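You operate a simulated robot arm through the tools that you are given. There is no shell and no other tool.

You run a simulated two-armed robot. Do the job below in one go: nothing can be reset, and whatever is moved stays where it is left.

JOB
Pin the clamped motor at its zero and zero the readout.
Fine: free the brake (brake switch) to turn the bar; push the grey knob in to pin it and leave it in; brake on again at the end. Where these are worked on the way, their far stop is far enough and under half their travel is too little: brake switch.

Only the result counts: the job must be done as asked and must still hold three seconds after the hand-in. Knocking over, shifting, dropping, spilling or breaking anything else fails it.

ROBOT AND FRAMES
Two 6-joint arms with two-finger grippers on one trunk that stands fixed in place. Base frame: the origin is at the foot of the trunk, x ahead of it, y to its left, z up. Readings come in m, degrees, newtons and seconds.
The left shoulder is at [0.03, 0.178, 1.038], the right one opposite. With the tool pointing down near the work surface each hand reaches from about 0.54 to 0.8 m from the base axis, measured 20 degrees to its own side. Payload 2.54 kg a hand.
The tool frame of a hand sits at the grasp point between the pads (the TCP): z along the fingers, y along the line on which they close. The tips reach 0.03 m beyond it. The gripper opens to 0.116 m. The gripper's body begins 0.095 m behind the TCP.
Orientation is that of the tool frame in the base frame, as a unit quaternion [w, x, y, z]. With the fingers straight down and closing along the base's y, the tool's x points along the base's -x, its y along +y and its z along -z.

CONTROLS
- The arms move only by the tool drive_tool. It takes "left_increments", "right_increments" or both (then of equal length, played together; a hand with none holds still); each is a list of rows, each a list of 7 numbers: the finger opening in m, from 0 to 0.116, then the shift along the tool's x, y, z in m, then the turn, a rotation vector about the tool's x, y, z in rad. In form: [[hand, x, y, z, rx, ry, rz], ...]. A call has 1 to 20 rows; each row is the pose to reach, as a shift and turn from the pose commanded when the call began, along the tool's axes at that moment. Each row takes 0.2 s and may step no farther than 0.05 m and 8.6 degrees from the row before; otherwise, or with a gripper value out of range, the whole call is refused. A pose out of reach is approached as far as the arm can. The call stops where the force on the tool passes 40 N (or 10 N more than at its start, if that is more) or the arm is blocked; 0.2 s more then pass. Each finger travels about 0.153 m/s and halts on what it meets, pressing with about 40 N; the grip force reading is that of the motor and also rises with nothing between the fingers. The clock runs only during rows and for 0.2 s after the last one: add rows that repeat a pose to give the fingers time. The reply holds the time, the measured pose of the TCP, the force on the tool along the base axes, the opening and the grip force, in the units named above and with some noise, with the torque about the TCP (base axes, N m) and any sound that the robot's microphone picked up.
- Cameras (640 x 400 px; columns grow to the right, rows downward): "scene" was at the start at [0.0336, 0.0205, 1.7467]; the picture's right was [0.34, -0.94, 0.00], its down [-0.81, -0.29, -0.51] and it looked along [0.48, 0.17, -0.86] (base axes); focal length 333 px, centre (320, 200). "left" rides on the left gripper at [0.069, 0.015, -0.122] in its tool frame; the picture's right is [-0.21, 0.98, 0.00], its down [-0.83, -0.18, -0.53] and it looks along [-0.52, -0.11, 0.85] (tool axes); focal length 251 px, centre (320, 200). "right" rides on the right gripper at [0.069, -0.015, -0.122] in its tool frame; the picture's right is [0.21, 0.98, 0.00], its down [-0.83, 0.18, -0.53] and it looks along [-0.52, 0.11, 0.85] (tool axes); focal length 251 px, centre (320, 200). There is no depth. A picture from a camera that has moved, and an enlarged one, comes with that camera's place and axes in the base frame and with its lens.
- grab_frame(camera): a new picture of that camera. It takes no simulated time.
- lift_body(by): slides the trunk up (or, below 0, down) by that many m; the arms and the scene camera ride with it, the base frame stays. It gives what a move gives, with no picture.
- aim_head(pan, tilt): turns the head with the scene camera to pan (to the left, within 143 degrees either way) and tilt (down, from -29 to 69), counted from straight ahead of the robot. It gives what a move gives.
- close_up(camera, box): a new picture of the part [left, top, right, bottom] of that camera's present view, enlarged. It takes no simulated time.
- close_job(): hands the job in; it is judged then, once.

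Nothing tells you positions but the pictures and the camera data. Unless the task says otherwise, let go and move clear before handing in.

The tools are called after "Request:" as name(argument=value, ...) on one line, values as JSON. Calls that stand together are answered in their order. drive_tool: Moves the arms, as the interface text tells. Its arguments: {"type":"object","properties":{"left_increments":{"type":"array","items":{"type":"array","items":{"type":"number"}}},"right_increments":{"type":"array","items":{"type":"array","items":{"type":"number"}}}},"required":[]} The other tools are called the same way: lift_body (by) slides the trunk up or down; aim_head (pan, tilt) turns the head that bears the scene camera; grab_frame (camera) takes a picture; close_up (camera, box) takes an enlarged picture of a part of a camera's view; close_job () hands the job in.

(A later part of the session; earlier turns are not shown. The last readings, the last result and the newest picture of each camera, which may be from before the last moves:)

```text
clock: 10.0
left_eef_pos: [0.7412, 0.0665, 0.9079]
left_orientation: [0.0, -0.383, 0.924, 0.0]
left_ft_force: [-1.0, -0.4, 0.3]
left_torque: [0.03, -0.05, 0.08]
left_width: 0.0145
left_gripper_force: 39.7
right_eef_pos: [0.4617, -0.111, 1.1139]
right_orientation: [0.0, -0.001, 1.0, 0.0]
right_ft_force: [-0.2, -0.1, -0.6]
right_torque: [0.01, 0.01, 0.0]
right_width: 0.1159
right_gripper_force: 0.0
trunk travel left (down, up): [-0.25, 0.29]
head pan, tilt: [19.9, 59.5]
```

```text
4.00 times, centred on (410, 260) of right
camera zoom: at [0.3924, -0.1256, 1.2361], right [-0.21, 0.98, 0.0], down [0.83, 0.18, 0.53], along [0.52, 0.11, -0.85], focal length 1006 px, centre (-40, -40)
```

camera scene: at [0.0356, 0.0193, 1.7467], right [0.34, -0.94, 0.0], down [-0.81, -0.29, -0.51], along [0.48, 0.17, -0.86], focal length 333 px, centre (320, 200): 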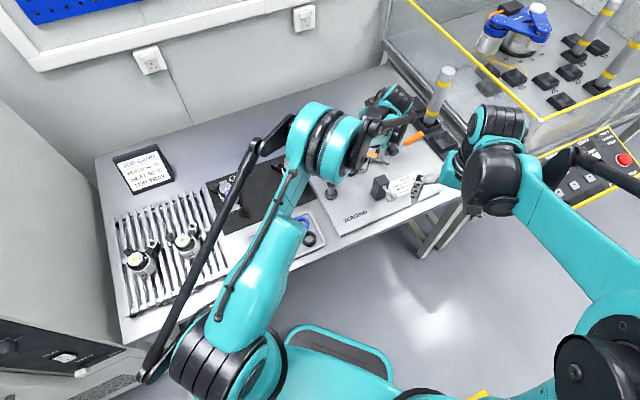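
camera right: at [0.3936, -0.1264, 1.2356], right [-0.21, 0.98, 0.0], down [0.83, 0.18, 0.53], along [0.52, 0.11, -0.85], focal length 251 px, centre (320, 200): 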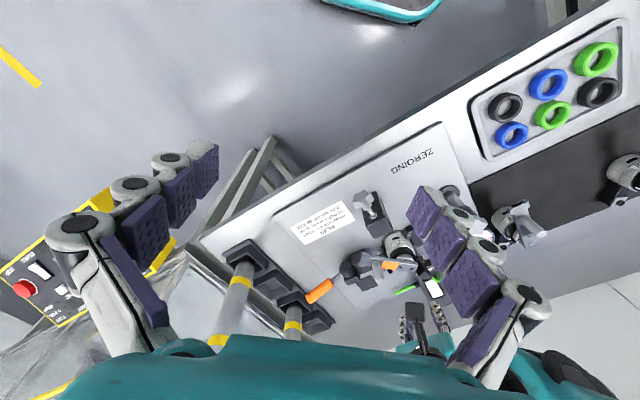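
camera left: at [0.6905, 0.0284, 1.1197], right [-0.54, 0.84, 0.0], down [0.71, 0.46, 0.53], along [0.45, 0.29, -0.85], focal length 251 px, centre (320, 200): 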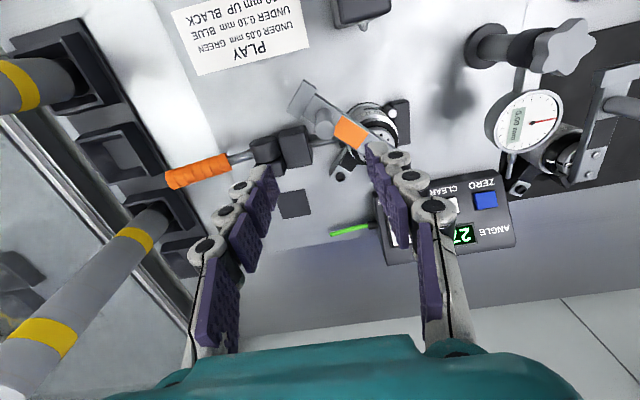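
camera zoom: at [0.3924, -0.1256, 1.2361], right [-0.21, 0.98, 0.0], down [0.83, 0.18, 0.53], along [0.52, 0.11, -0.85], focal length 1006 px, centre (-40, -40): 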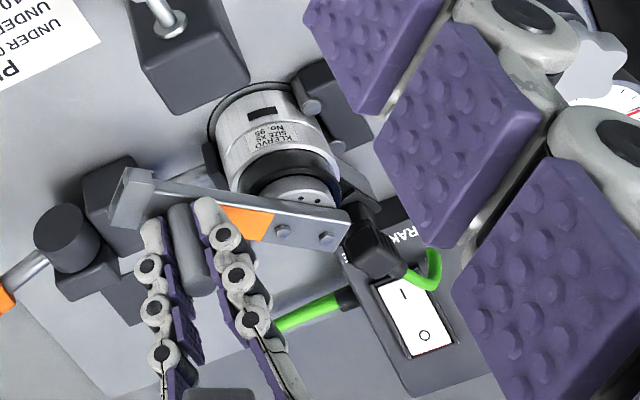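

The peg is gripped (opening 0.0145). Now I'll loosen slightly to make a fork and try turning the bar about 10° clockwise along its arc, to see whether the brake is free.

Request:
drive_tool(left_increments=[[0.017, 0, 0, 0, 0, 0, 0], [0.017, 0.0038, 0.0042, 0, 0, 0, 0], [0.017, 0.0076, 0.0084, 0, 0, 0, 0]])

Request:
grab_frame(camera="left")

Request:
close_up(camera="right", box=[360, 210, 460, 310])

```text
clock: 10.8
left_eef_pos: [0.7308, 0.0648, 0.9083]
left_orientation: [0.001, -0.383, 0.924, 0.001]
left_ft_force: [0.2, -0.2, 0.5]
left_torque: [-0.04, -0.01, -0.01]
left_width: 0.0174
left_gripper_force: 0.0
right_eef_pos: [0.4617, -0.1107, 1.1145]
right_orientation: [0.0, 0.0, 1.0, 0.001]
right_ft_force: [-0.3, 0.1, -0.2]
right_torque: [0.04, 0.0, -0.02]
right_width: 0.116
right_gripper_force: 0.1
trunk travel left (down, up): [-0.25, 0.29]
head pan, tilt: [19.9, 59.5]
```

```text
taken
camera left: at [0.6705, 0.0271, 1.0296], right [-0.54, 0.84, 0.0], down [0.71, 0.46, 0.53], along [0.45, 0.29, -0.85], focal length 251 px, centre (320, 200)
```

left: 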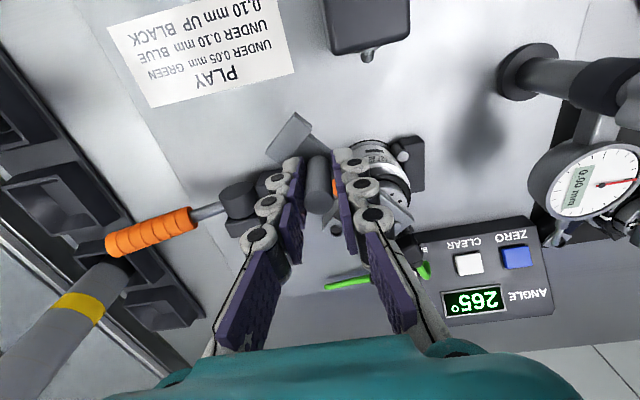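

```text
4.00 times, centred on (410, 260) of right
camera zoom: at [0.3921, -0.1257, 1.2362], right [-0.21, 0.98, 0.0], down [0.83, 0.18, 0.53], along [0.52, 0.11, -0.85], focal length 1006 px, centre (-40, -40)
```

zoom: 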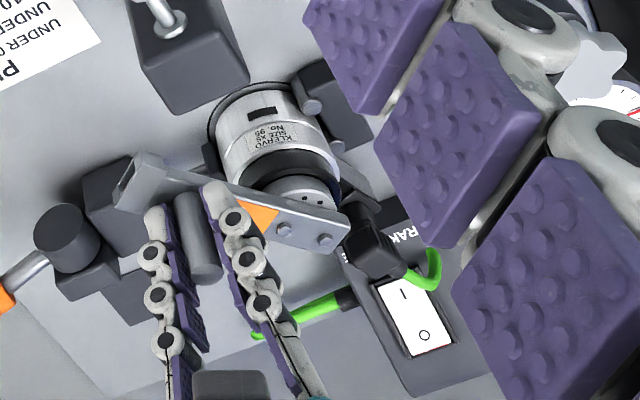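

The bar turns freely: the readout fell from 272° to 265°. I'll keep going along the arc to about 240° and then measure the pin line accurately.

Request:
drive_tool(left_increments=[[0.017, 0.0032, 0.0048, 0, 0, 0, 0], [0.017, 0.006, 0.0096, 0, 0, 0, 0], [0.017, 0.0083, 0.0148, 0, 0, 0, 0], [0.017, 0.0102, 0.0201, 0, 0, 0, 0], [0.017, 0.0117, 0.0256, 0, 0, 0, 0]])

Request:
grab_frame(camera="left")

Request:
close_up(camera="right", box=[330, 170, 450, 290])

Request:
close_up(camera="scene", box=[340, 120, 440, 220])

```text
clock: 12.0
left_eef_pos: [0.7026, 0.0769, 0.9085]
left_orientation: [0.001, -0.383, 0.924, 0.0]
left_ft_force: [-0.7, -0.4, 0.1]
left_torque: [-0.01, 0.0, 0.01]
left_width: 0.0173
left_gripper_force: 0.4
right_eef_pos: [0.4605, -0.1102, 1.114]
right_orientation: [0.0, 0.001, 1.0, 0.0]
right_ft_force: [0.6, -0.2, -0.2]
right_torque: [0.0, 0.0, 0.01]
right_width: 0.116
right_gripper_force: 0.1
trunk travel left (down, up): [-0.25, 0.29]
head pan, tilt: [19.9, 59.5]
```

```text
taken
camera left: at [0.643, 0.0381, 1.0291], right [-0.54, 0.84, 0.0], down [0.71, 0.46, 0.53], along [0.45, 0.29, -0.85], focal length 251 px, centre (320, 200)
```

left: 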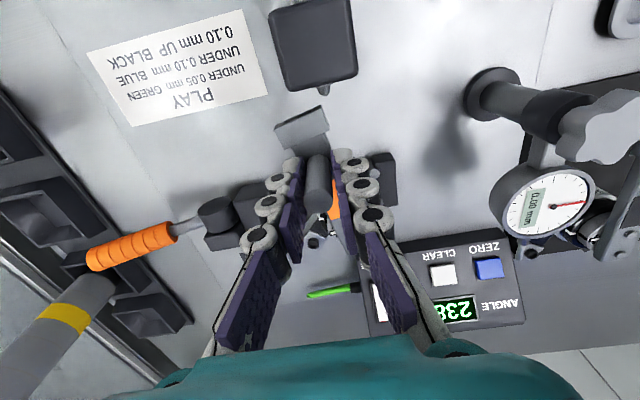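

```text
3.33 times, centred on (390, 230) of right
camera zoom: at [0.3921, -0.1256, 1.2362], right [-0.21, 0.98, 0.0], down [0.83, 0.18, 0.53], along [0.52, 0.11, -0.85], focal length 838 px, centre (87, 100)
```

zoom: 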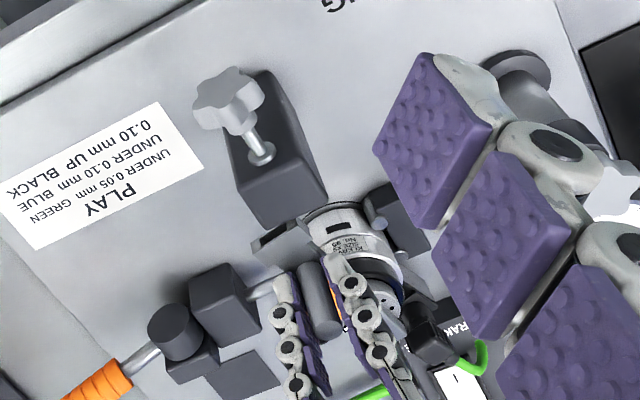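

```text
4.00 times, centred on (390, 170) of scene
camera zoom: at [0.0336, 0.0205, 1.7467], right [0.34, -0.94, 0.0], down [-0.81, -0.29, -0.51], along [0.48, 0.17, -0.86], focal length 1333 px, centre (40, 320)
```

zoom: 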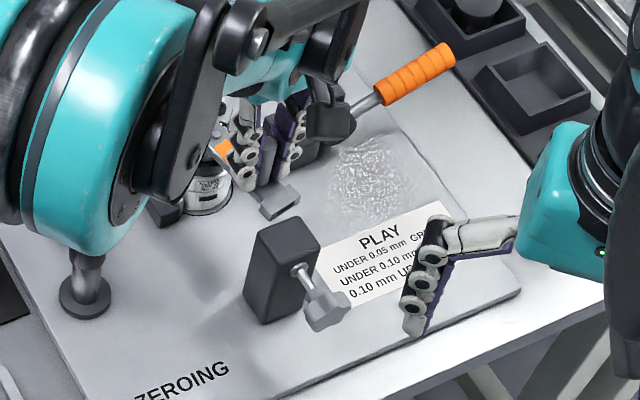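

The readout is 238°. I'll zoom in on the pin tip and bar end from the hand camera, and on the bar's end face.

Request:
close_up(camera="left", box=[260, 60, 370, 180])

Request:
close_up(camera="right", box=[380, 210, 440, 260])

Request:
close_up(camera="scene", box=[390, 160, 430, 205])

```text
3.33 times, centred on (315, 120) of left
camera zoom: at [0.643, 0.0381, 1.0291], right [-0.54, 0.84, 0.0], down [0.71, 0.46, 0.53], along [0.45, 0.29, -0.85], focal length 838 px, centre (337, 467)
```

zoom: 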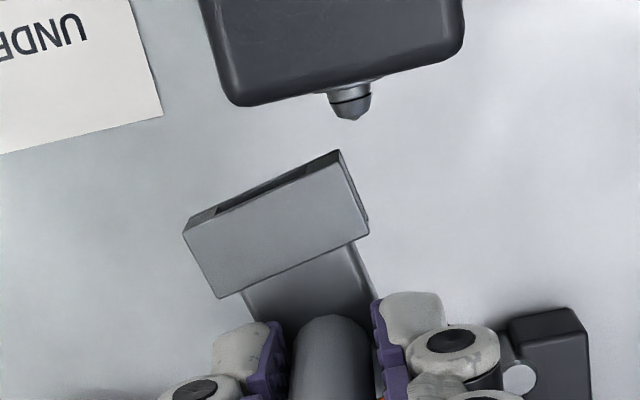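

```text
8.00 times, centred on (410, 235) of right
camera zoom: at [0.3921, -0.1256, 1.2362], right [-0.21, 0.98, 0.0], down [0.83, 0.18, 0.53], along [0.52, 0.11, -0.85], focal length 2012 px, centre (-400, -80)
```

zoom: 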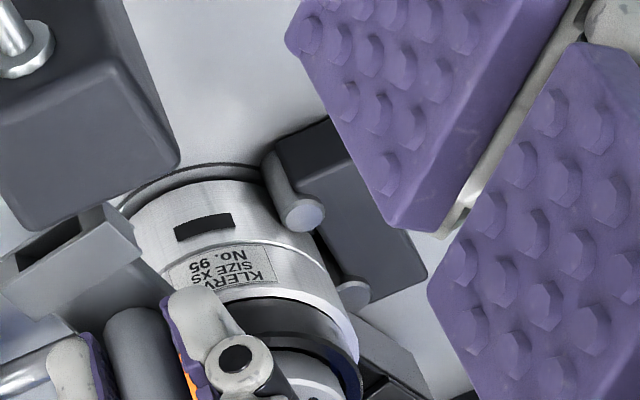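

```text
8.89 times, centred on (410, 182) of scene
camera zoom: at [0.0336, 0.0205, 1.7467], right [0.34, -0.94, 0.0], down [-0.81, -0.29, -0.51], along [0.48, 0.17, -0.86], focal length 2962 px, centre (-480, 356)
```

zoom: 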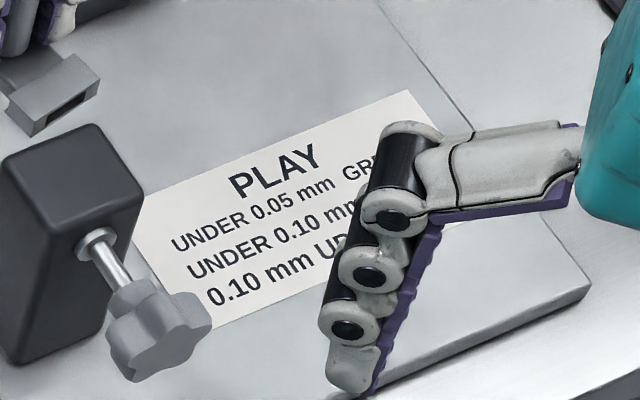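

The bar end has a socket facing outward and the pin has a tapered tip. I'll look into the socket at higher zoom.

Request:
close_up(camera="scene", box=[384, 158, 408, 178])

Request:
close_up(camera="left", box=[270, 76, 340, 136])

Request:
close_up(camera="right", box=[360, 225, 405, 255])

```text
16.00 times, centred on (396, 168) of scene
camera zoom: at [0.0336, 0.0205, 1.7467], right [0.34, -0.94, 0.0], down [-0.81, -0.29, -0.51], along [0.48, 0.17, -0.86], focal length 5332 px, centre (-896, 712)
```

zoom: 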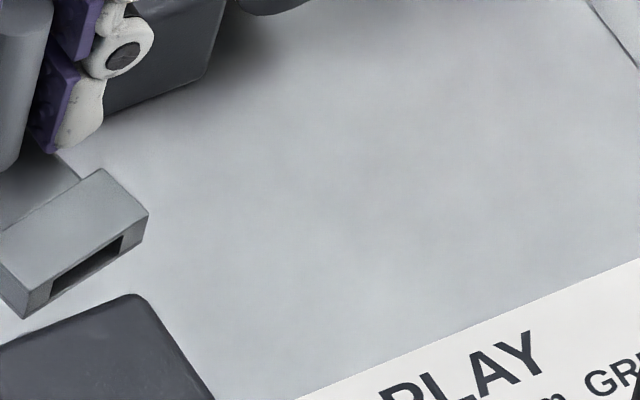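

```text
6.67 times, centred on (305, 106) of left
camera zoom: at [0.643, 0.0381, 1.0291], right [-0.54, 0.84, 0.0], down [0.71, 0.46, 0.53], along [0.45, 0.29, -0.85], focal length 1676 px, centre (420, 827)
```

zoom: 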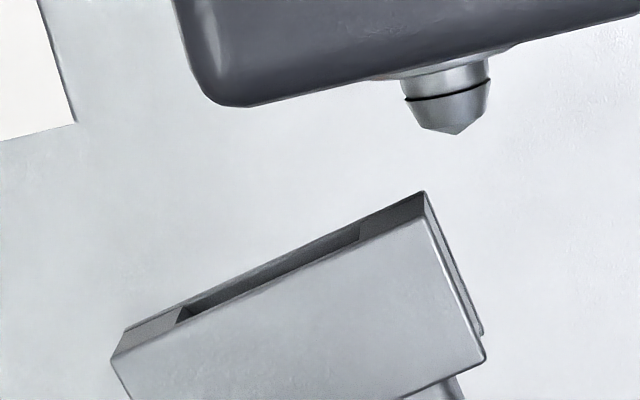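

```text
13.33 times, centred on (382, 240) of right
camera zoom: at [0.3921, -0.1256, 1.2362], right [-0.21, 0.98, 0.0], down [0.83, 0.18, 0.53], along [0.52, 0.11, -0.85], focal length 3352 px, centre (-513, -333)
```

zoom: 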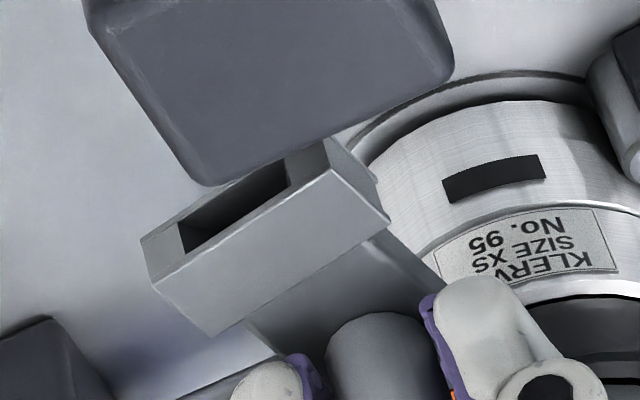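

The readout tracks the bar's world angle, and the hub works out near (0.739, 0.135). The pin line points at about 45–46°, so the aligned reading should be near 225–227°. I'll bring the bar to about 228° and compare the slot with the pin in the picture.

Request:
drive_tool(left_increments=[[0.017, 0.0008, 0.006, 0, 0, 0, 0], [0.017, 0.0017, 0.0118, 0, 0, 0, 0], [0.017, 0.0017, 0.0118, 0, 0, 0, 0]])

Request:
close_up(camera="left", box=[270, 40, 370, 160])

Request:
grab_frame(camera="left")

```text
clock: 12.8
left_eef_pos: [0.6934, 0.0838, 0.9092]
left_orientation: [0.0, -0.382, 0.924, 0.0]
left_ft_force: [0.3, -0.2, -0.1]
left_torque: [0.0, 0.0, 0.01]
left_width: 0.0173
left_gripper_force: 0.2
right_eef_pos: [0.4614, -0.1111, 1.1134]
right_orientation: [0.0, 0.0, 1.0, 0.0]
right_ft_force: [1.1, -0.3, 0.5]
right_torque: [0.01, 0.02, 0.01]
right_width: 0.1159
right_gripper_force: 0.1
trunk travel left (down, up): [-0.25, 0.29]
head pan, tilt: [19.9, 59.5]
```

```text
3.33 times, centred on (320, 100) of left
camera zoom: at [0.6346, 0.045, 1.029], right [-0.54, 0.84, 0.0], down [0.71, 0.46, 0.53], along [0.45, 0.29, -0.85], focal length 838 px, centre (320, 533)
```

zoom: 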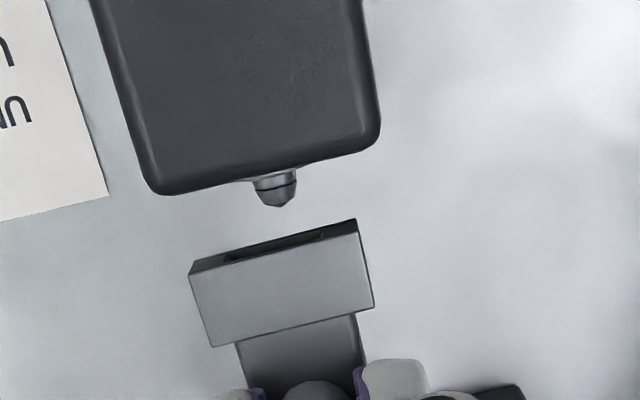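

```text
taken
camera left: at [0.6346, 0.045, 1.029], right [-0.54, 0.84, 0.0], down [0.71, 0.46, 0.53], along [0.45, 0.29, -0.85], focal length 251 px, centre (320, 200)
```

left: 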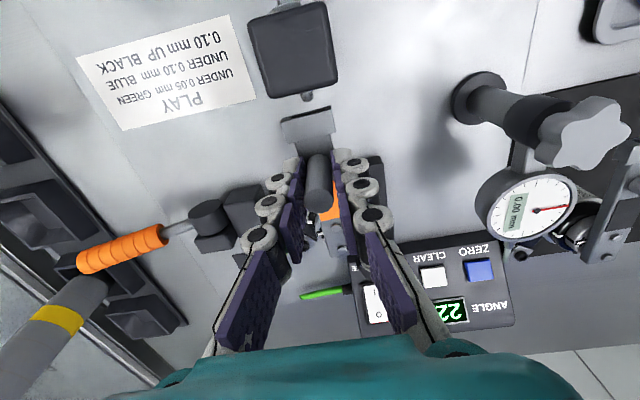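

The bar is within about 2–3° of the pin line. I'll try to read the full readout from the scene and left cameras.

Request:
close_up(camera="left", box=[400, 270, 520, 345])

Request:
close_up(camera="scene", box=[280, 90, 400, 170])

Request:
close_up(camera="right", box=[340, 200, 440, 290])

```text
5.33 times, centred on (460, 308) of left
camera zoom: at [0.6346, 0.045, 1.029], right [-0.54, 0.84, 0.0], down [0.71, 0.46, 0.53], along [0.45, 0.29, -0.85], focal length 1341 px, centre (-427, -373)
```

zoom: 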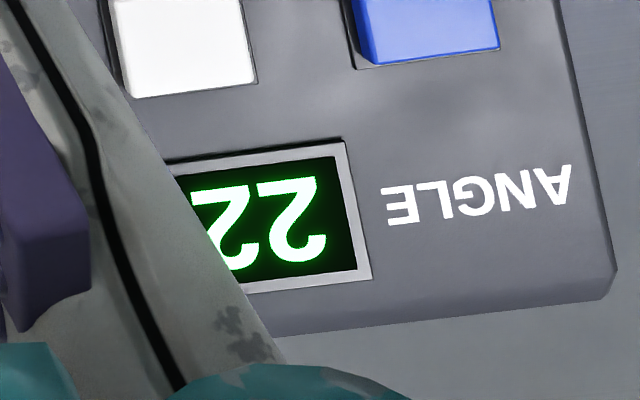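

```text
5.00 times, centred on (340, 130) of scene
camera zoom: at [0.0338, 0.0204, 1.7467], right [0.34, -0.94, 0.0], down [-0.81, -0.29, -0.51], along [0.48, 0.17, -0.86], focal length 1666 px, centre (220, 550)
```

zoom: 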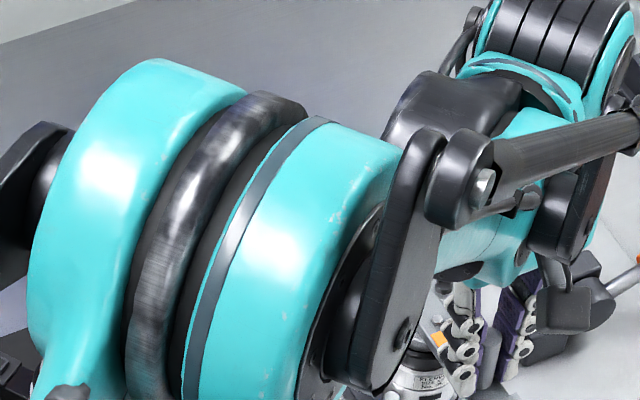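

```text
4.44 times, centred on (390, 245) of right
camera zoom: at [0.3923, -0.1257, 1.2361], right [-0.21, 0.98, 0.0], down [0.83, 0.18, 0.53], along [0.52, 0.11, -0.85], focal length 1118 px, centre (9, 0)
```

zoom: 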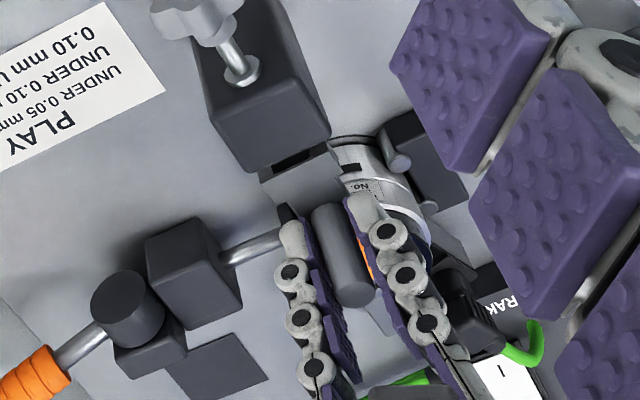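

I'll tighten the grip, which should centre the peg and take out the slack, and then re-check the alignment.

Request:
drive_tool(left_increments=[[0.012, 0, 0.0, 0, 0, 0, 0], [0.012, 0, 0.0, 0, 0, 0, 0]])

Request:
close_up(camera="left", box=[285, 60, 345, 120])

```text
clock: 13.4
left_eef_pos: [0.6934, 0.0834, 0.91]
left_orientation: [0.0, -0.383, 0.924, 0.0]
left_ft_force: [-1.1, 0.4, 0.5]
left_torque: [0.02, -0.04, 0.04]
left_width: 0.0145
left_gripper_force: 40.7
right_eef_pos: [0.4615, -0.1107, 1.1149]
right_orientation: [0.001, 0.0, 1.0, 0.0]
right_ft_force: [-0.9, -0.4, 0.5]
right_torque: [-0.02, 0.01, 0.01]
right_width: 0.1163
right_gripper_force: 0.1
trunk travel left (down, up): [-0.25, 0.29]
head pan, tilt: [19.9, 59.5]
```

```text
6.67 times, centred on (315, 90) of left
camera zoom: at [0.6346, 0.0451, 1.029], right [-0.54, 0.84, 0.0], down [0.71, 0.46, 0.53], along [0.45, 0.29, -0.85], focal length 1676 px, centre (353, 933)
```

zoom: 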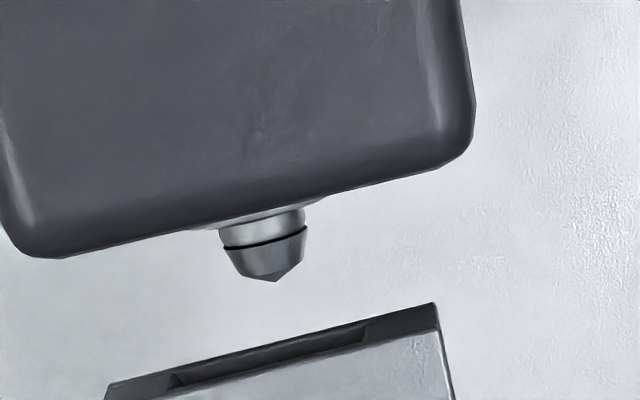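

The pictures agree that about 0.6° remains, roughly 0.7 mm at the peg. I'll nudge that far and bring the right hand over to approach behind the knob.

Request:
drive_tool(left_increments=[[0.012, 0, 0.0008, 0, 0, 0, 0], [0.012, 0, 0.0008, 0, 0, 0, 0]])

Request:
close_up(camera="left", box=[285, 60, 345, 120])

Request:
close_up(camera="right", box=[300, 150, 420, 250])

Request:
grab_frame(camera="scene")

```text
clock: 14.0
left_eef_pos: [0.6934, 0.0835, 0.9079]
left_orientation: [0.001, -0.382, 0.924, 0.0]
left_ft_force: [4.1, 0.3, -0.1]
left_torque: [-0.02, -0.15, -0.13]
left_width: 0.0147
left_gripper_force: 40.1
right_eef_pos: [0.4614, -0.1105, 1.1144]
right_orientation: [0.0, 0.0, 1.0, 0.0]
right_ft_force: [0.4, -0.2, -0.2]
right_torque: [0.03, 0.02, 0.0]
right_width: 0.1159
right_gripper_force: 0.0
trunk travel left (down, up): [-0.25, 0.29]
head pan, tilt: [19.9, 59.5]
```

```text
6.67 times, centred on (315, 90) of left
camera zoom: at [0.6343, 0.0453, 1.029], right [-0.54, 0.84, 0.0], down [0.71, 0.46, 0.53], along [0.45, 0.29, -0.84], focal length 1676 px, centre (353, 933)
```

zoom: 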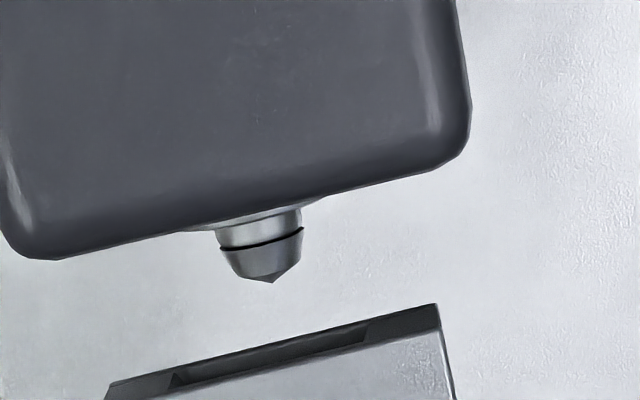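

```text
4.00 times, centred on (360, 200) of right
camera zoom: at [0.3928, -0.1257, 1.236], right [-0.21, 0.98, 0.0], down [0.83, 0.18, 0.53], along [0.52, 0.11, -0.85], focal length 1006 px, centre (160, 200)
```

zoom: 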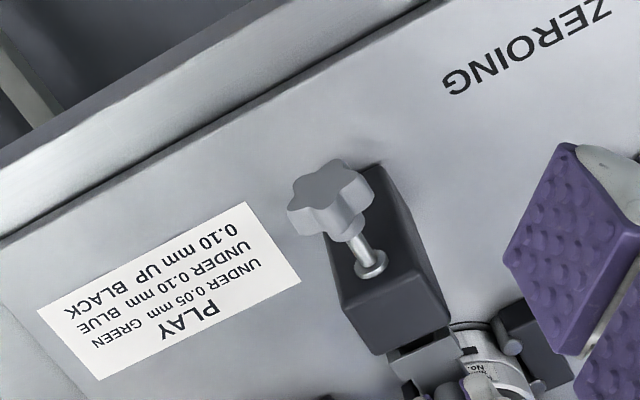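

```text
taken
camera scene: at [0.0345, 0.0204, 1.7467], right [0.34, -0.94, 0.0], down [-0.81, -0.29, -0.51], along [0.48, 0.17, -0.86], focal length 333 px, centre (320, 200)
```

scene: 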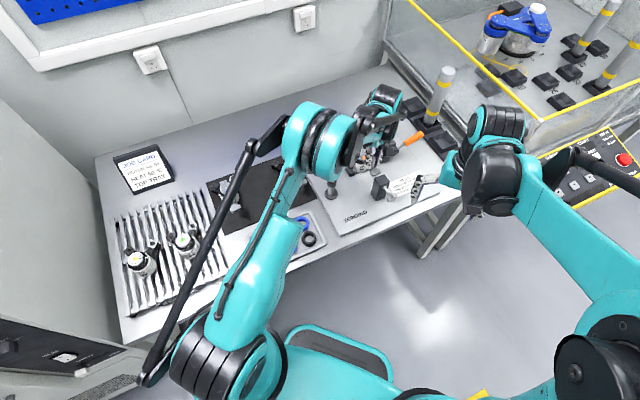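

The bar is now parallel to the block within about 0.3°, well inside the slot's taper. I'll let go of the peg so the bar can centre itself on the pin, lift the left hand clear, and check the bar stayed put.

Request:
drive_tool(left_increments=[[0.018, 0, 0.0008, 0, 0, 0, 0], [0.03, 0, 0.0008, 0, 0, 0, 0], [0.05, 0, 0.0008, 0, 0, 0, 0], [0.05, 0, 0.0008, -0.03, 0, 0, 0], [0.05, 0, 0.0008, -0.07, 0, 0, 0], [0.05, 0, 0.0008, -0.11, 0, 0, 0]])

Request:
grab_frame(camera="left")

Request:
close_up(camera="left", box=[280, 50, 380, 150])

Request:
close_up(camera="right", box=[360, 200, 460, 300])

```text
clock: 15.4
left_eef_pos: [0.6926, 0.0839, 1.0209]
left_orientation: [0.001, -0.383, 0.924, 0.001]
left_ft_force: [-0.7, 0.2, 0.1]
left_torque: [0.0, -0.06, 0.02]
left_width: 0.05
left_gripper_force: 0.0
right_eef_pos: [0.4606, -0.1107, 1.1148]
right_orientation: [-0.001, 0.0, 1.0, 0.0]
right_ft_force: [-0.5, -1.2, 0.0]
right_torque: [0.0, -0.01, 0.05]
right_width: 0.1162
right_gripper_force: 0.2
trunk travel left (down, up): [-0.25, 0.29]
head pan, tilt: [19.9, 59.5]
```

```text
taken
camera left: at [0.6325, 0.0456, 1.1409], right [-0.54, 0.84, 0.0], down [0.71, 0.46, 0.54], along [0.45, 0.29, -0.84], focal length 251 px, centre (320, 200)
```

left: 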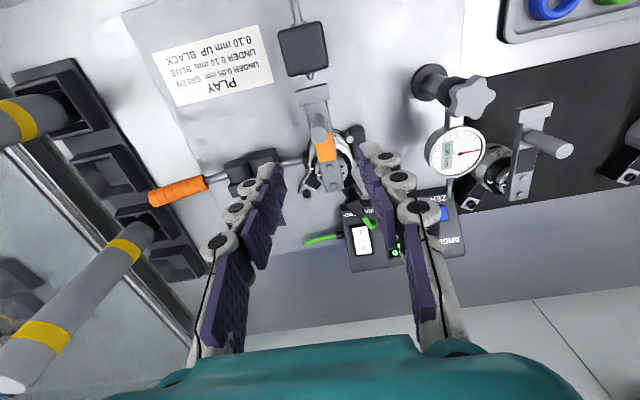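

```text
4.00 times, centred on (330, 100) of left
camera zoom: at [0.6325, 0.0456, 1.1409], right [-0.54, 0.84, 0.0], down [0.71, 0.46, 0.54], along [0.45, 0.29, -0.84], focal length 1006 px, centre (280, 600)
```

zoom: 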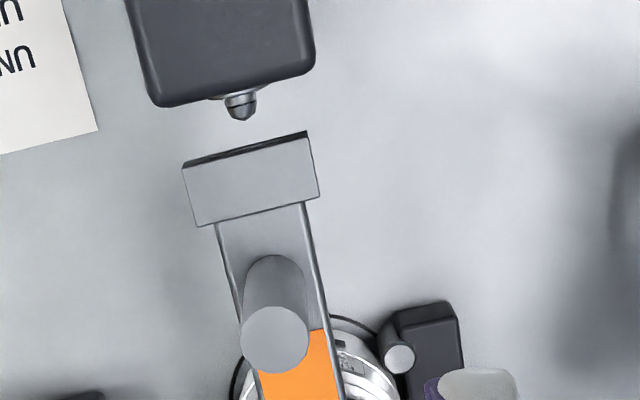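

```text
4.00 times, centred on (410, 250) of right
camera zoom: at [0.3913, -0.1258, 1.2364], right [-0.21, 0.98, 0.0], down [0.83, 0.18, 0.53], along [0.52, 0.11, -0.85], focal length 1006 px, centre (-40, 0)
```

zoom: 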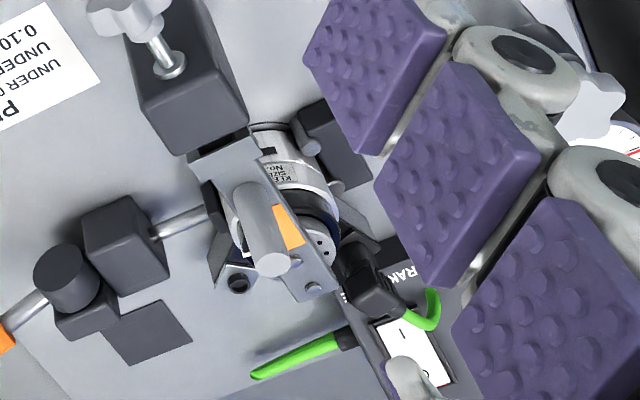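

The bar stayed aligned after release. Next I'll move the left hand off to the left, above the ZERO button area, and read the display.

Request:
drive_tool(left_increments=[[0.05, 0, 0, -0.03, 0, 0, 0], [0.04, -0.029, 0.04, -0.04, 0, 0, 0], [0.03, -0.058, 0.08, -0.04, 0, 0, 0], [0.02, -0.087, 0.12, -0.04, 0, 0, 0], [0.0, -0.1157, 0.1616, -0.04, 0, 0, 0]])

Request:
grab_frame(camera="left")

Request:
close_up(camera="scene", box=[300, 100, 440, 220])

```text
refused: row 2 steps farther than a row can; nothing moved
```

```text
taken
camera left: at [0.6325, 0.0456, 1.1409], right [-0.54, 0.84, 0.0], down [0.71, 0.46, 0.54], along [0.45, 0.29, -0.84], focal length 251 px, centre (320, 200)
```

left: 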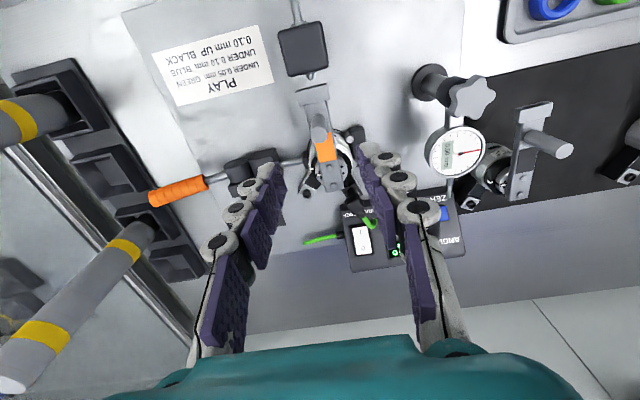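

```text
3.33 times, centred on (370, 160) of scene
camera zoom: at [0.0324, 0.0202, 1.7468], right [0.34, -0.94, 0.0], down [-0.81, -0.29, -0.51], along [0.48, 0.17, -0.86], focal length 1111 px, centre (153, 333)
```

zoom: 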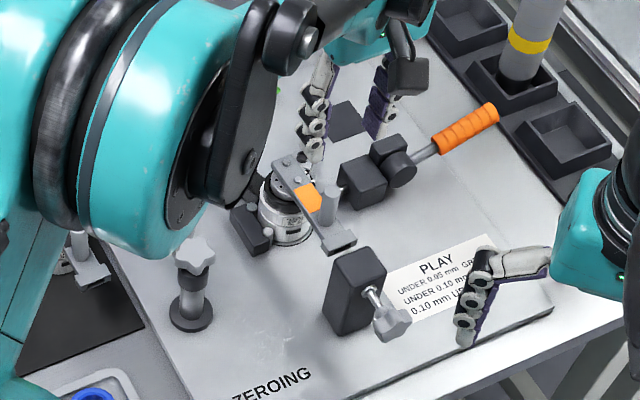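

The call was refused because one step was too long, and nothing moved. I'll repeat it with shorter steps.

Request:
drive_tool(left_increments=[[0.05, 0, 0, -0.03, 0, 0, 0], [0.05, -0.023, 0.032, -0.04, 0, 0, 0], [0.04, -0.046, 0.064, -0.04, 0, 0, 0], [0.03, -0.069, 0.096, -0.04, 0, 0, 0], [0.01, -0.092, 0.128, -0.04, 0, 0, 0], [0.0, -0.1157, 0.1616, -0.04, 0, 0, 0]])

Request:
grab_frame(camera="left")

Request:
close_up(camera="scene", box=[300, 100, 440, 220])

```text
clock: 16.8
left_eef_pos: [0.6627, 0.283, 1.0585]
left_orientation: [0.001, -0.381, 0.924, -0.001]
left_ft_force: [0.1, 0.1, -0.2]
left_torque: [-0.06, 0.0, -0.03]
left_width: 0.0001
left_gripper_force: 28.4
right_eef_pos: [0.4621, -0.1104, 1.1148]
right_orientation: [0.001, -0.001, 1.0, -0.001]
right_ft_force: [-0.2, 0.4, 0.8]
right_torque: [-0.01, 0.01, -0.05]
right_width: 0.1162
right_gripper_force: 0.1
trunk travel left (down, up): [-0.25, 0.29]
head pan, tilt: [19.9, 59.5]
```

```text
taken
camera left: at [0.6026, 0.2442, 1.1788], right [-0.54, 0.84, 0.0], down [0.71, 0.46, 0.53], along [0.45, 0.29, -0.85], focal length 251 px, centre (320, 200)
```

left: 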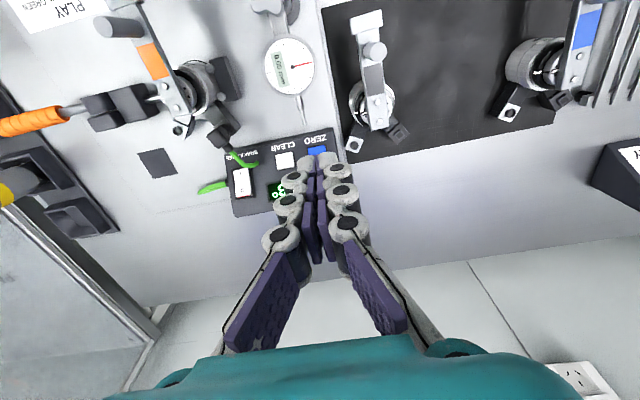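

```text
3.33 times, centred on (370, 160) of scene
camera zoom: at [0.0331, 0.0222, 1.7467], right [0.34, -0.94, 0.0], down [-0.81, -0.29, -0.51], along [0.48, 0.17, -0.86], focal length 1111 px, centre (153, 333)
```

zoom: 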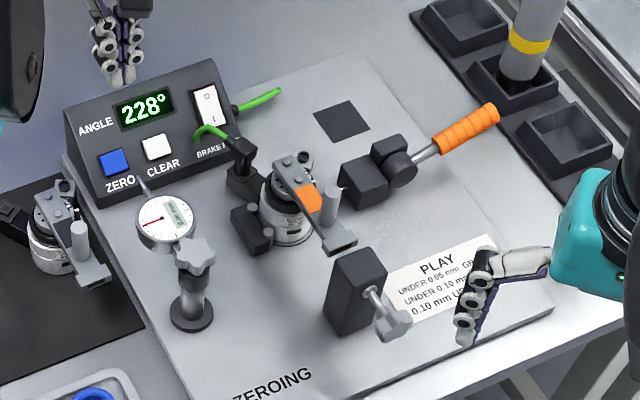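

The scene camera now has a clear view and the readout is 228°. I'll check the bar-to-pin alignment from here at high zoom.

Request:
close_up(camera="scene", box=[350, 140, 430, 210])

Request:
close_up(camera="scene", box=[384, 160, 424, 205])

Request:
close_up(camera="right", box=[340, 180, 430, 270])

```text
5.71 times, centred on (390, 175) of scene
camera zoom: at [0.0331, 0.0222, 1.7467], right [0.34, -0.94, 0.0], down [-0.81, -0.29, -0.51], along [0.48, 0.17, -0.86], focal length 1904 px, centre (-80, 343)
```

zoom: 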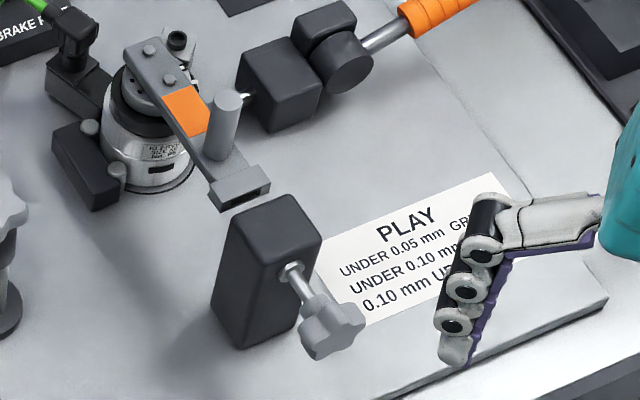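

```text
8.89 times, centred on (404, 182) of scene
camera zoom: at [0.0331, 0.0222, 1.7467], right [0.34, -0.94, 0.0], down [-0.81, -0.29, -0.51], along [0.48, 0.17, -0.86], focal length 2962 px, centre (-427, 356)
```

zoom: 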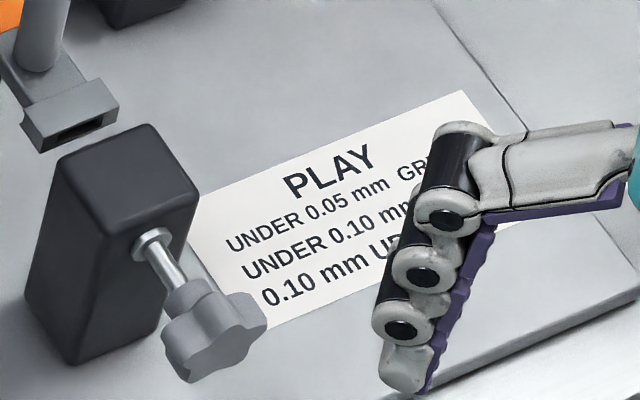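

```text
4.44 times, centred on (385, 225) of right
camera zoom: at [0.3918, -0.1245, 1.2364], right [-0.21, 0.98, 0.0], down [0.83, 0.18, 0.53], along [0.52, 0.11, -0.85], focal length 1118 px, centre (31, 89)
```

zoom: 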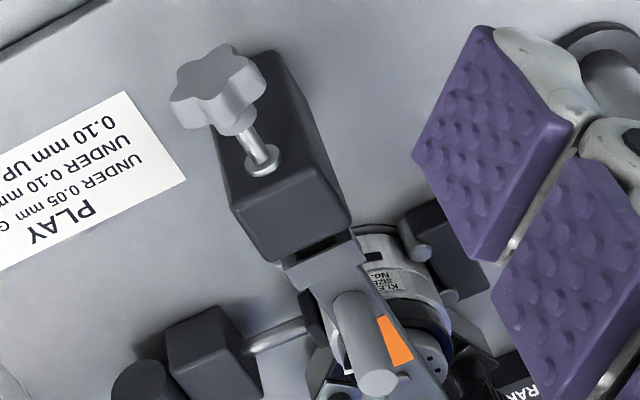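

The rod, bar and hub line up in the scene view too. Now the right hand: close it, yaw it 45°, and bring it to a point behind the knob on the pin line.

Request:
drive_tool(right_increments=[[0.1, -0.017, 0.011, 0.01, 0, 0, -0.131], [0.08, -0.035, 0.022, 0.025, 0, 0, -0.262], [0.06, -0.052, 0.034, 0.045, 0, 0, -0.393], [0.04, -0.069, 0.045, 0.07, 0, 0, -0.524], [0.02, -0.087, 0.056, 0.09, 0, 0, -0.655], [0.0, -0.1035, 0.0677, 0.1145, 0, 0, -0.785], [0.0, -0.1035, 0.0677, 0.1145, 0, 0, -0.785]])

Request:
grab_frame(camera="right")

Request:
close_up(camera="scene", box=[340, 130, 460, 230])

Request:
grab_frame(camera="scene")

```text
clock: 18.4
left_eef_pos: [0.6609, 0.2791, 1.0584]
left_orientation: [0.001, -0.383, 0.924, 0.0]
left_ft_force: [-0.2, -0.2, 0.6]
left_torque: [-0.02, -0.01, 0.01]
left_width: 0.0
left_gripper_force: 29.0
right_eef_pos: [0.5628, -0.0433, 0.999]
right_orientation: [0.0, -0.383, 0.924, 0.0]
right_ft_force: [-0.3, 0.3, 0.0]
right_torque: [0.01, -0.02, -0.01]
right_width: 0.0
right_gripper_force: 28.6
trunk travel left (down, up): [-0.25, 0.29]
head pan, tilt: [19.9, 59.5]
```

```text
taken
camera right: at [0.525, -0.1029, 1.1213], right [-0.84, 0.54, 0.0], down [0.45, 0.71, 0.53], along [0.29, 0.45, -0.85], focal length 251 px, centre (320, 200)
```

right: 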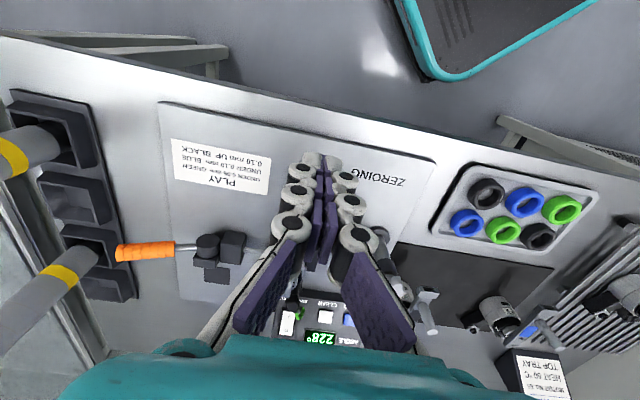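

```text
4.00 times, centred on (400, 180) of scene
camera zoom: at [0.0325, 0.02, 1.7468], right [0.34, -0.94, 0.0], down [-0.81, -0.29, -0.51], along [0.48, 0.17, -0.86], focal length 1333 px, centre (0, 280)
```

zoom: 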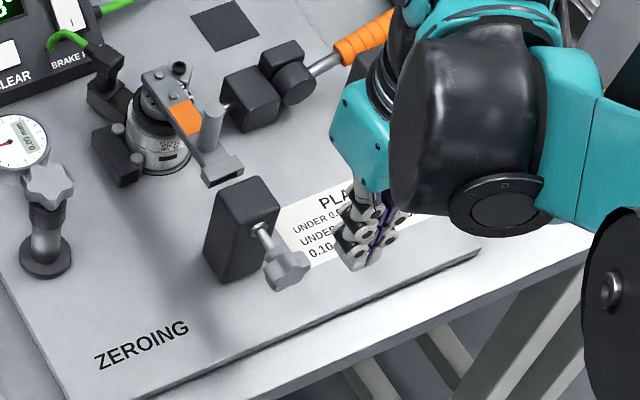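

```text
taken
camera scene: at [0.0325, 0.02, 1.7468], right [0.34, -0.94, 0.0], down [-0.81, -0.29, -0.51], along [0.48, 0.17, -0.86], focal length 333 px, centre (320, 200)
```

scene: 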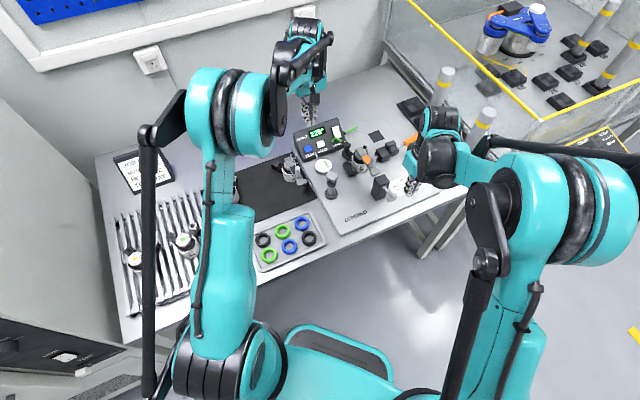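

The right fingers hang over the point behind the knob. I'll lower them so the tips end just below knob height, about 3.5 cm behind its face.

Request:
drive_tool(right_increments=[[0.0, 0, 0, 0.035, 0, 0, 0], [0.0, 0, 0, 0.07, 0, 0, 0], [0.0, 0, 0, 0.1, 0, 0, 0], [0.0, 0, 0, 0.122, 0, 0, 0]])

Request:
close_up(camera="right", box=[260, 100, 420, 220])

Request:
close_up(camera="scene", box=[350, 140, 430, 210])

Request:
close_up(camera="left", box=[0, 0, 240, 150])

```text
clock: 19.4
left_eef_pos: [0.6618, 0.2816, 1.0576]
left_orientation: [-0.001, -0.383, 0.924, 0.0]
left_ft_force: [-0.1, 0.2, -0.7]
left_torque: [0.02, 0.01, -0.02]
left_width: 0.0
left_gripper_force: 28.5
right_eef_pos: [0.5657, -0.0424, 0.8779]
right_orientation: [0.0, -0.383, 0.924, 0.0]
right_ft_force: [0.4, -0.6, -0.1]
right_torque: [0.02, -0.02, 0.0]
right_width: 0.0
right_gripper_force: 29.2
trunk travel left (down, up): [-0.25, 0.29]
head pan, tilt: [19.9, 59.5]
```

```text
3.33 times, centred on (340, 160) of right
camera zoom: at [0.527, -0.1016, 1.0007], right [-0.84, 0.54, 0.0], down [0.46, 0.71, 0.53], along [0.29, 0.45, -0.85], focal length 838 px, centre (253, 333)
```

zoom: 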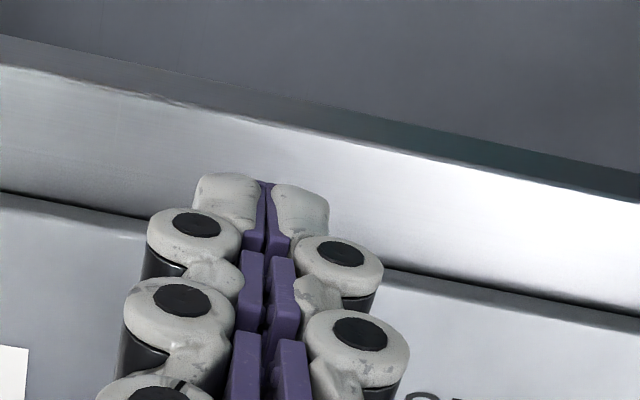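

```text
5.71 times, centred on (390, 175) of scene
camera zoom: at [0.0343, 0.0206, 1.7467], right [0.34, -0.94, 0.0], down [-0.81, -0.29, -0.51], along [0.48, 0.17, -0.86], focal length 1904 px, centre (-80, 343)
```

zoom: 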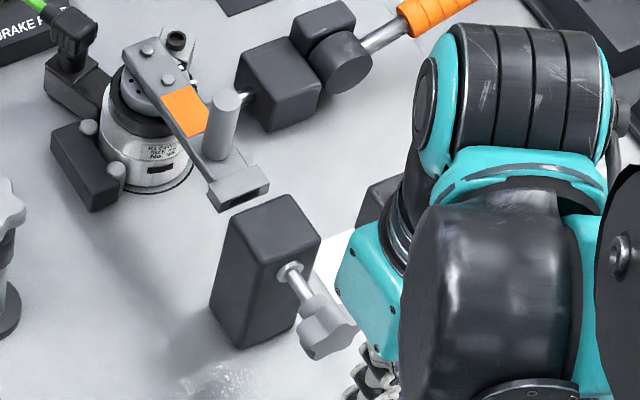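

```text
2.67 times, centred on (120, 75) of left
camera zoom: at [0.6035, 0.2428, 1.1785], right [-0.54, 0.84, 0.0], down [0.71, 0.46, 0.53], along [0.45, 0.29, -0.85], focal length 670 px, centre (853, 533)
```

zoom: 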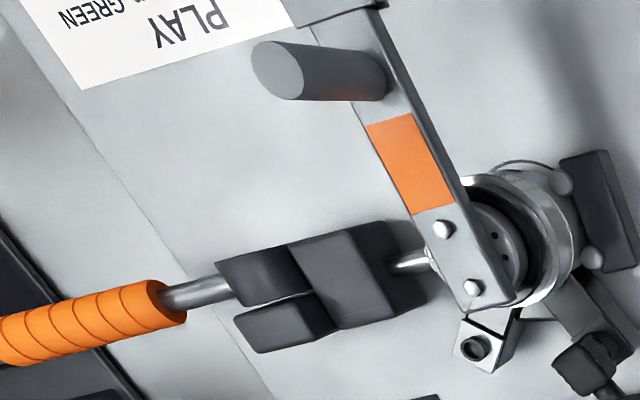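

The fingers are behind the knob at the right height. I'll push along the pin line in small steps, watching the force.

Request:
drive_tool(right_increments=[[0.0, -0.015, 0, 0, 0, 0, 0], [0.0, -0.028, 0, 0, 0, 0, 0], [0.0, -0.034, 0, 0, 0, 0, 0], [0.0, -0.038, 0, 0, 0, 0, 0], [0.0, -0.042, 0, 0, 0, 0, 0], [0.0, -0.046, 0, 0, 0, 0, 0]])

Request:
close_up(camera="scene", box=[350, 140, 430, 210])

Request:
grab_frame(camera="left")

```text
clock: 20.8
left_eef_pos: [0.664, 0.282, 1.0586]
left_orientation: [0.0, -0.384, 0.923, -0.001]
left_ft_force: [0.0, 0.1, -0.3]
left_torque: [0.0, 0.01, 0.01]
left_width: 0.0004
left_gripper_force: 28.7
right_eef_pos: [0.5984, -0.0097, 0.8788]
right_orientation: [0.0, -0.382, 0.924, 0.0]
right_ft_force: [-0.1, -0.5, 0.1]
right_torque: [0.01, 0.02, 0.0]
right_width: 0.0002
right_gripper_force: 28.3
trunk travel left (down, up): [-0.25, 0.29]
head pan, tilt: [19.9, 59.5]
```

```text
5.71 times, centred on (390, 175) of scene
camera zoom: at [0.0337, 0.0204, 1.7467], right [0.34, -0.94, 0.0], down [-0.81, -0.29, -0.51], along [0.48, 0.17, -0.86], focal length 1904 px, centre (-80, 343)
```

zoom: 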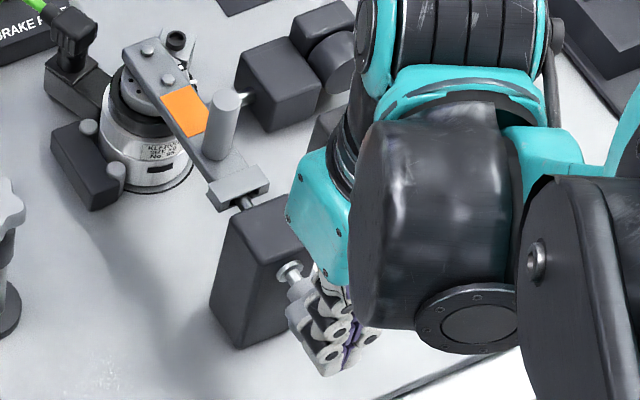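

```text
taken
camera left: at [0.6031, 0.2427, 1.1788], right [-0.54, 0.84, 0.0], down [0.71, 0.46, 0.53], along [0.45, 0.29, -0.85], focal length 251 px, centre (320, 200)
```

left: 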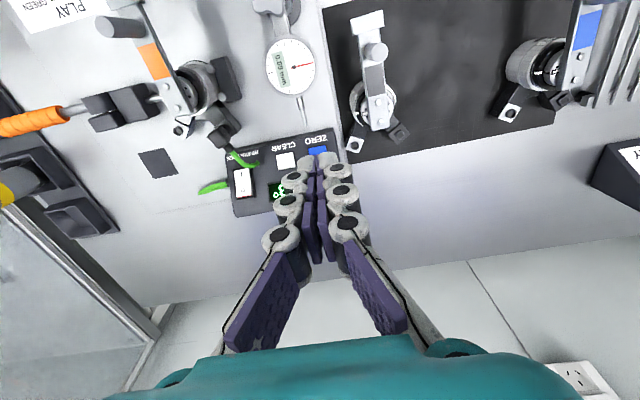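

The knob is moving with almost no force and the pin is entering the socket. I'll keep pushing until it stops.

Request:
drive_tool(right_increments=[[0.0, -0.004, 0, 0, 0, 0, 0], [0.0, -0.008, 0, 0, 0, 0, 0], [0.0, -0.012, 0, 0, 0, 0, 0], [0.0, -0.015, 0, 0, 0, 0, 0], [0.0, -0.018, 0, 0, 0, 0, 0], [0.0, -0.021, 0, 0, 0, 0, 0]])

Request:
close_up(camera="scene", box=[350, 140, 430, 210])

Request:
close_up(camera="scene", box=[300, 110, 380, 180])

```text
clock: 21.8
left_eef_pos: [0.6622, 0.2809, 1.0596]
left_orientation: [0.002, -0.382, 0.924, 0.0]
left_ft_force: [0.1, 0.6, 0.5]
left_torque: [-0.02, -0.01, 0.04]
left_width: 0.0
left_gripper_force: 28.6
right_eef_pos: [0.6031, -0.005, 0.8787]
right_orientation: [-0.006, -0.381, 0.925, -0.002]
right_ft_force: [-16.6, -18.6, 4.4]
right_torque: [0.33, 0.14, -0.01]
right_width: 0.006
right_gripper_force: 29.4
trunk travel left (down, up): [-0.25, 0.29]
head pan, tilt: [19.9, 59.5]
stopped in row 4 (right hand): the force on the tool passed its limit at 46 N (the readings are from after the stop); the commanded pose is now the measured one
```

```text
5.71 times, centred on (390, 175) of scene
camera zoom: at [0.0311, 0.0189, 1.747], right [0.34, -0.94, 0.0], down [-0.81, -0.29, -0.51], along [0.48, 0.17, -0.86], focal length 1904 px, centre (-80, 343)
```

zoom: 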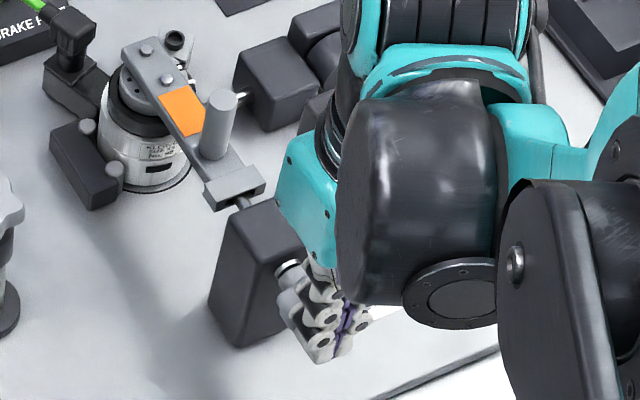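

```text
5.71 times, centred on (340, 145) of scene
camera zoom: at [0.0311, 0.0189, 1.747], right [0.34, -0.94, 0.0], down [-0.81, -0.29, -0.51], along [0.48, 0.17, -0.86], focal length 1904 px, centre (206, 514)
```

zoom: 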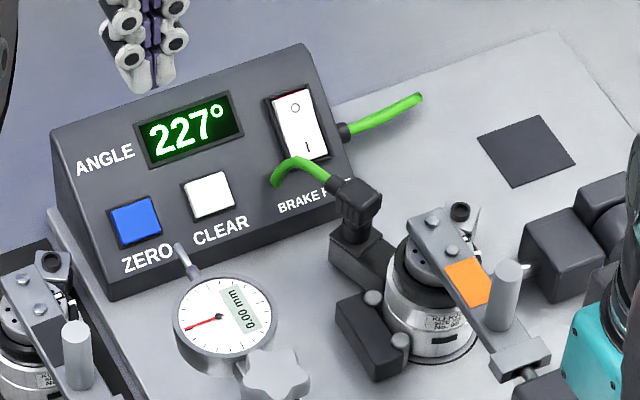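

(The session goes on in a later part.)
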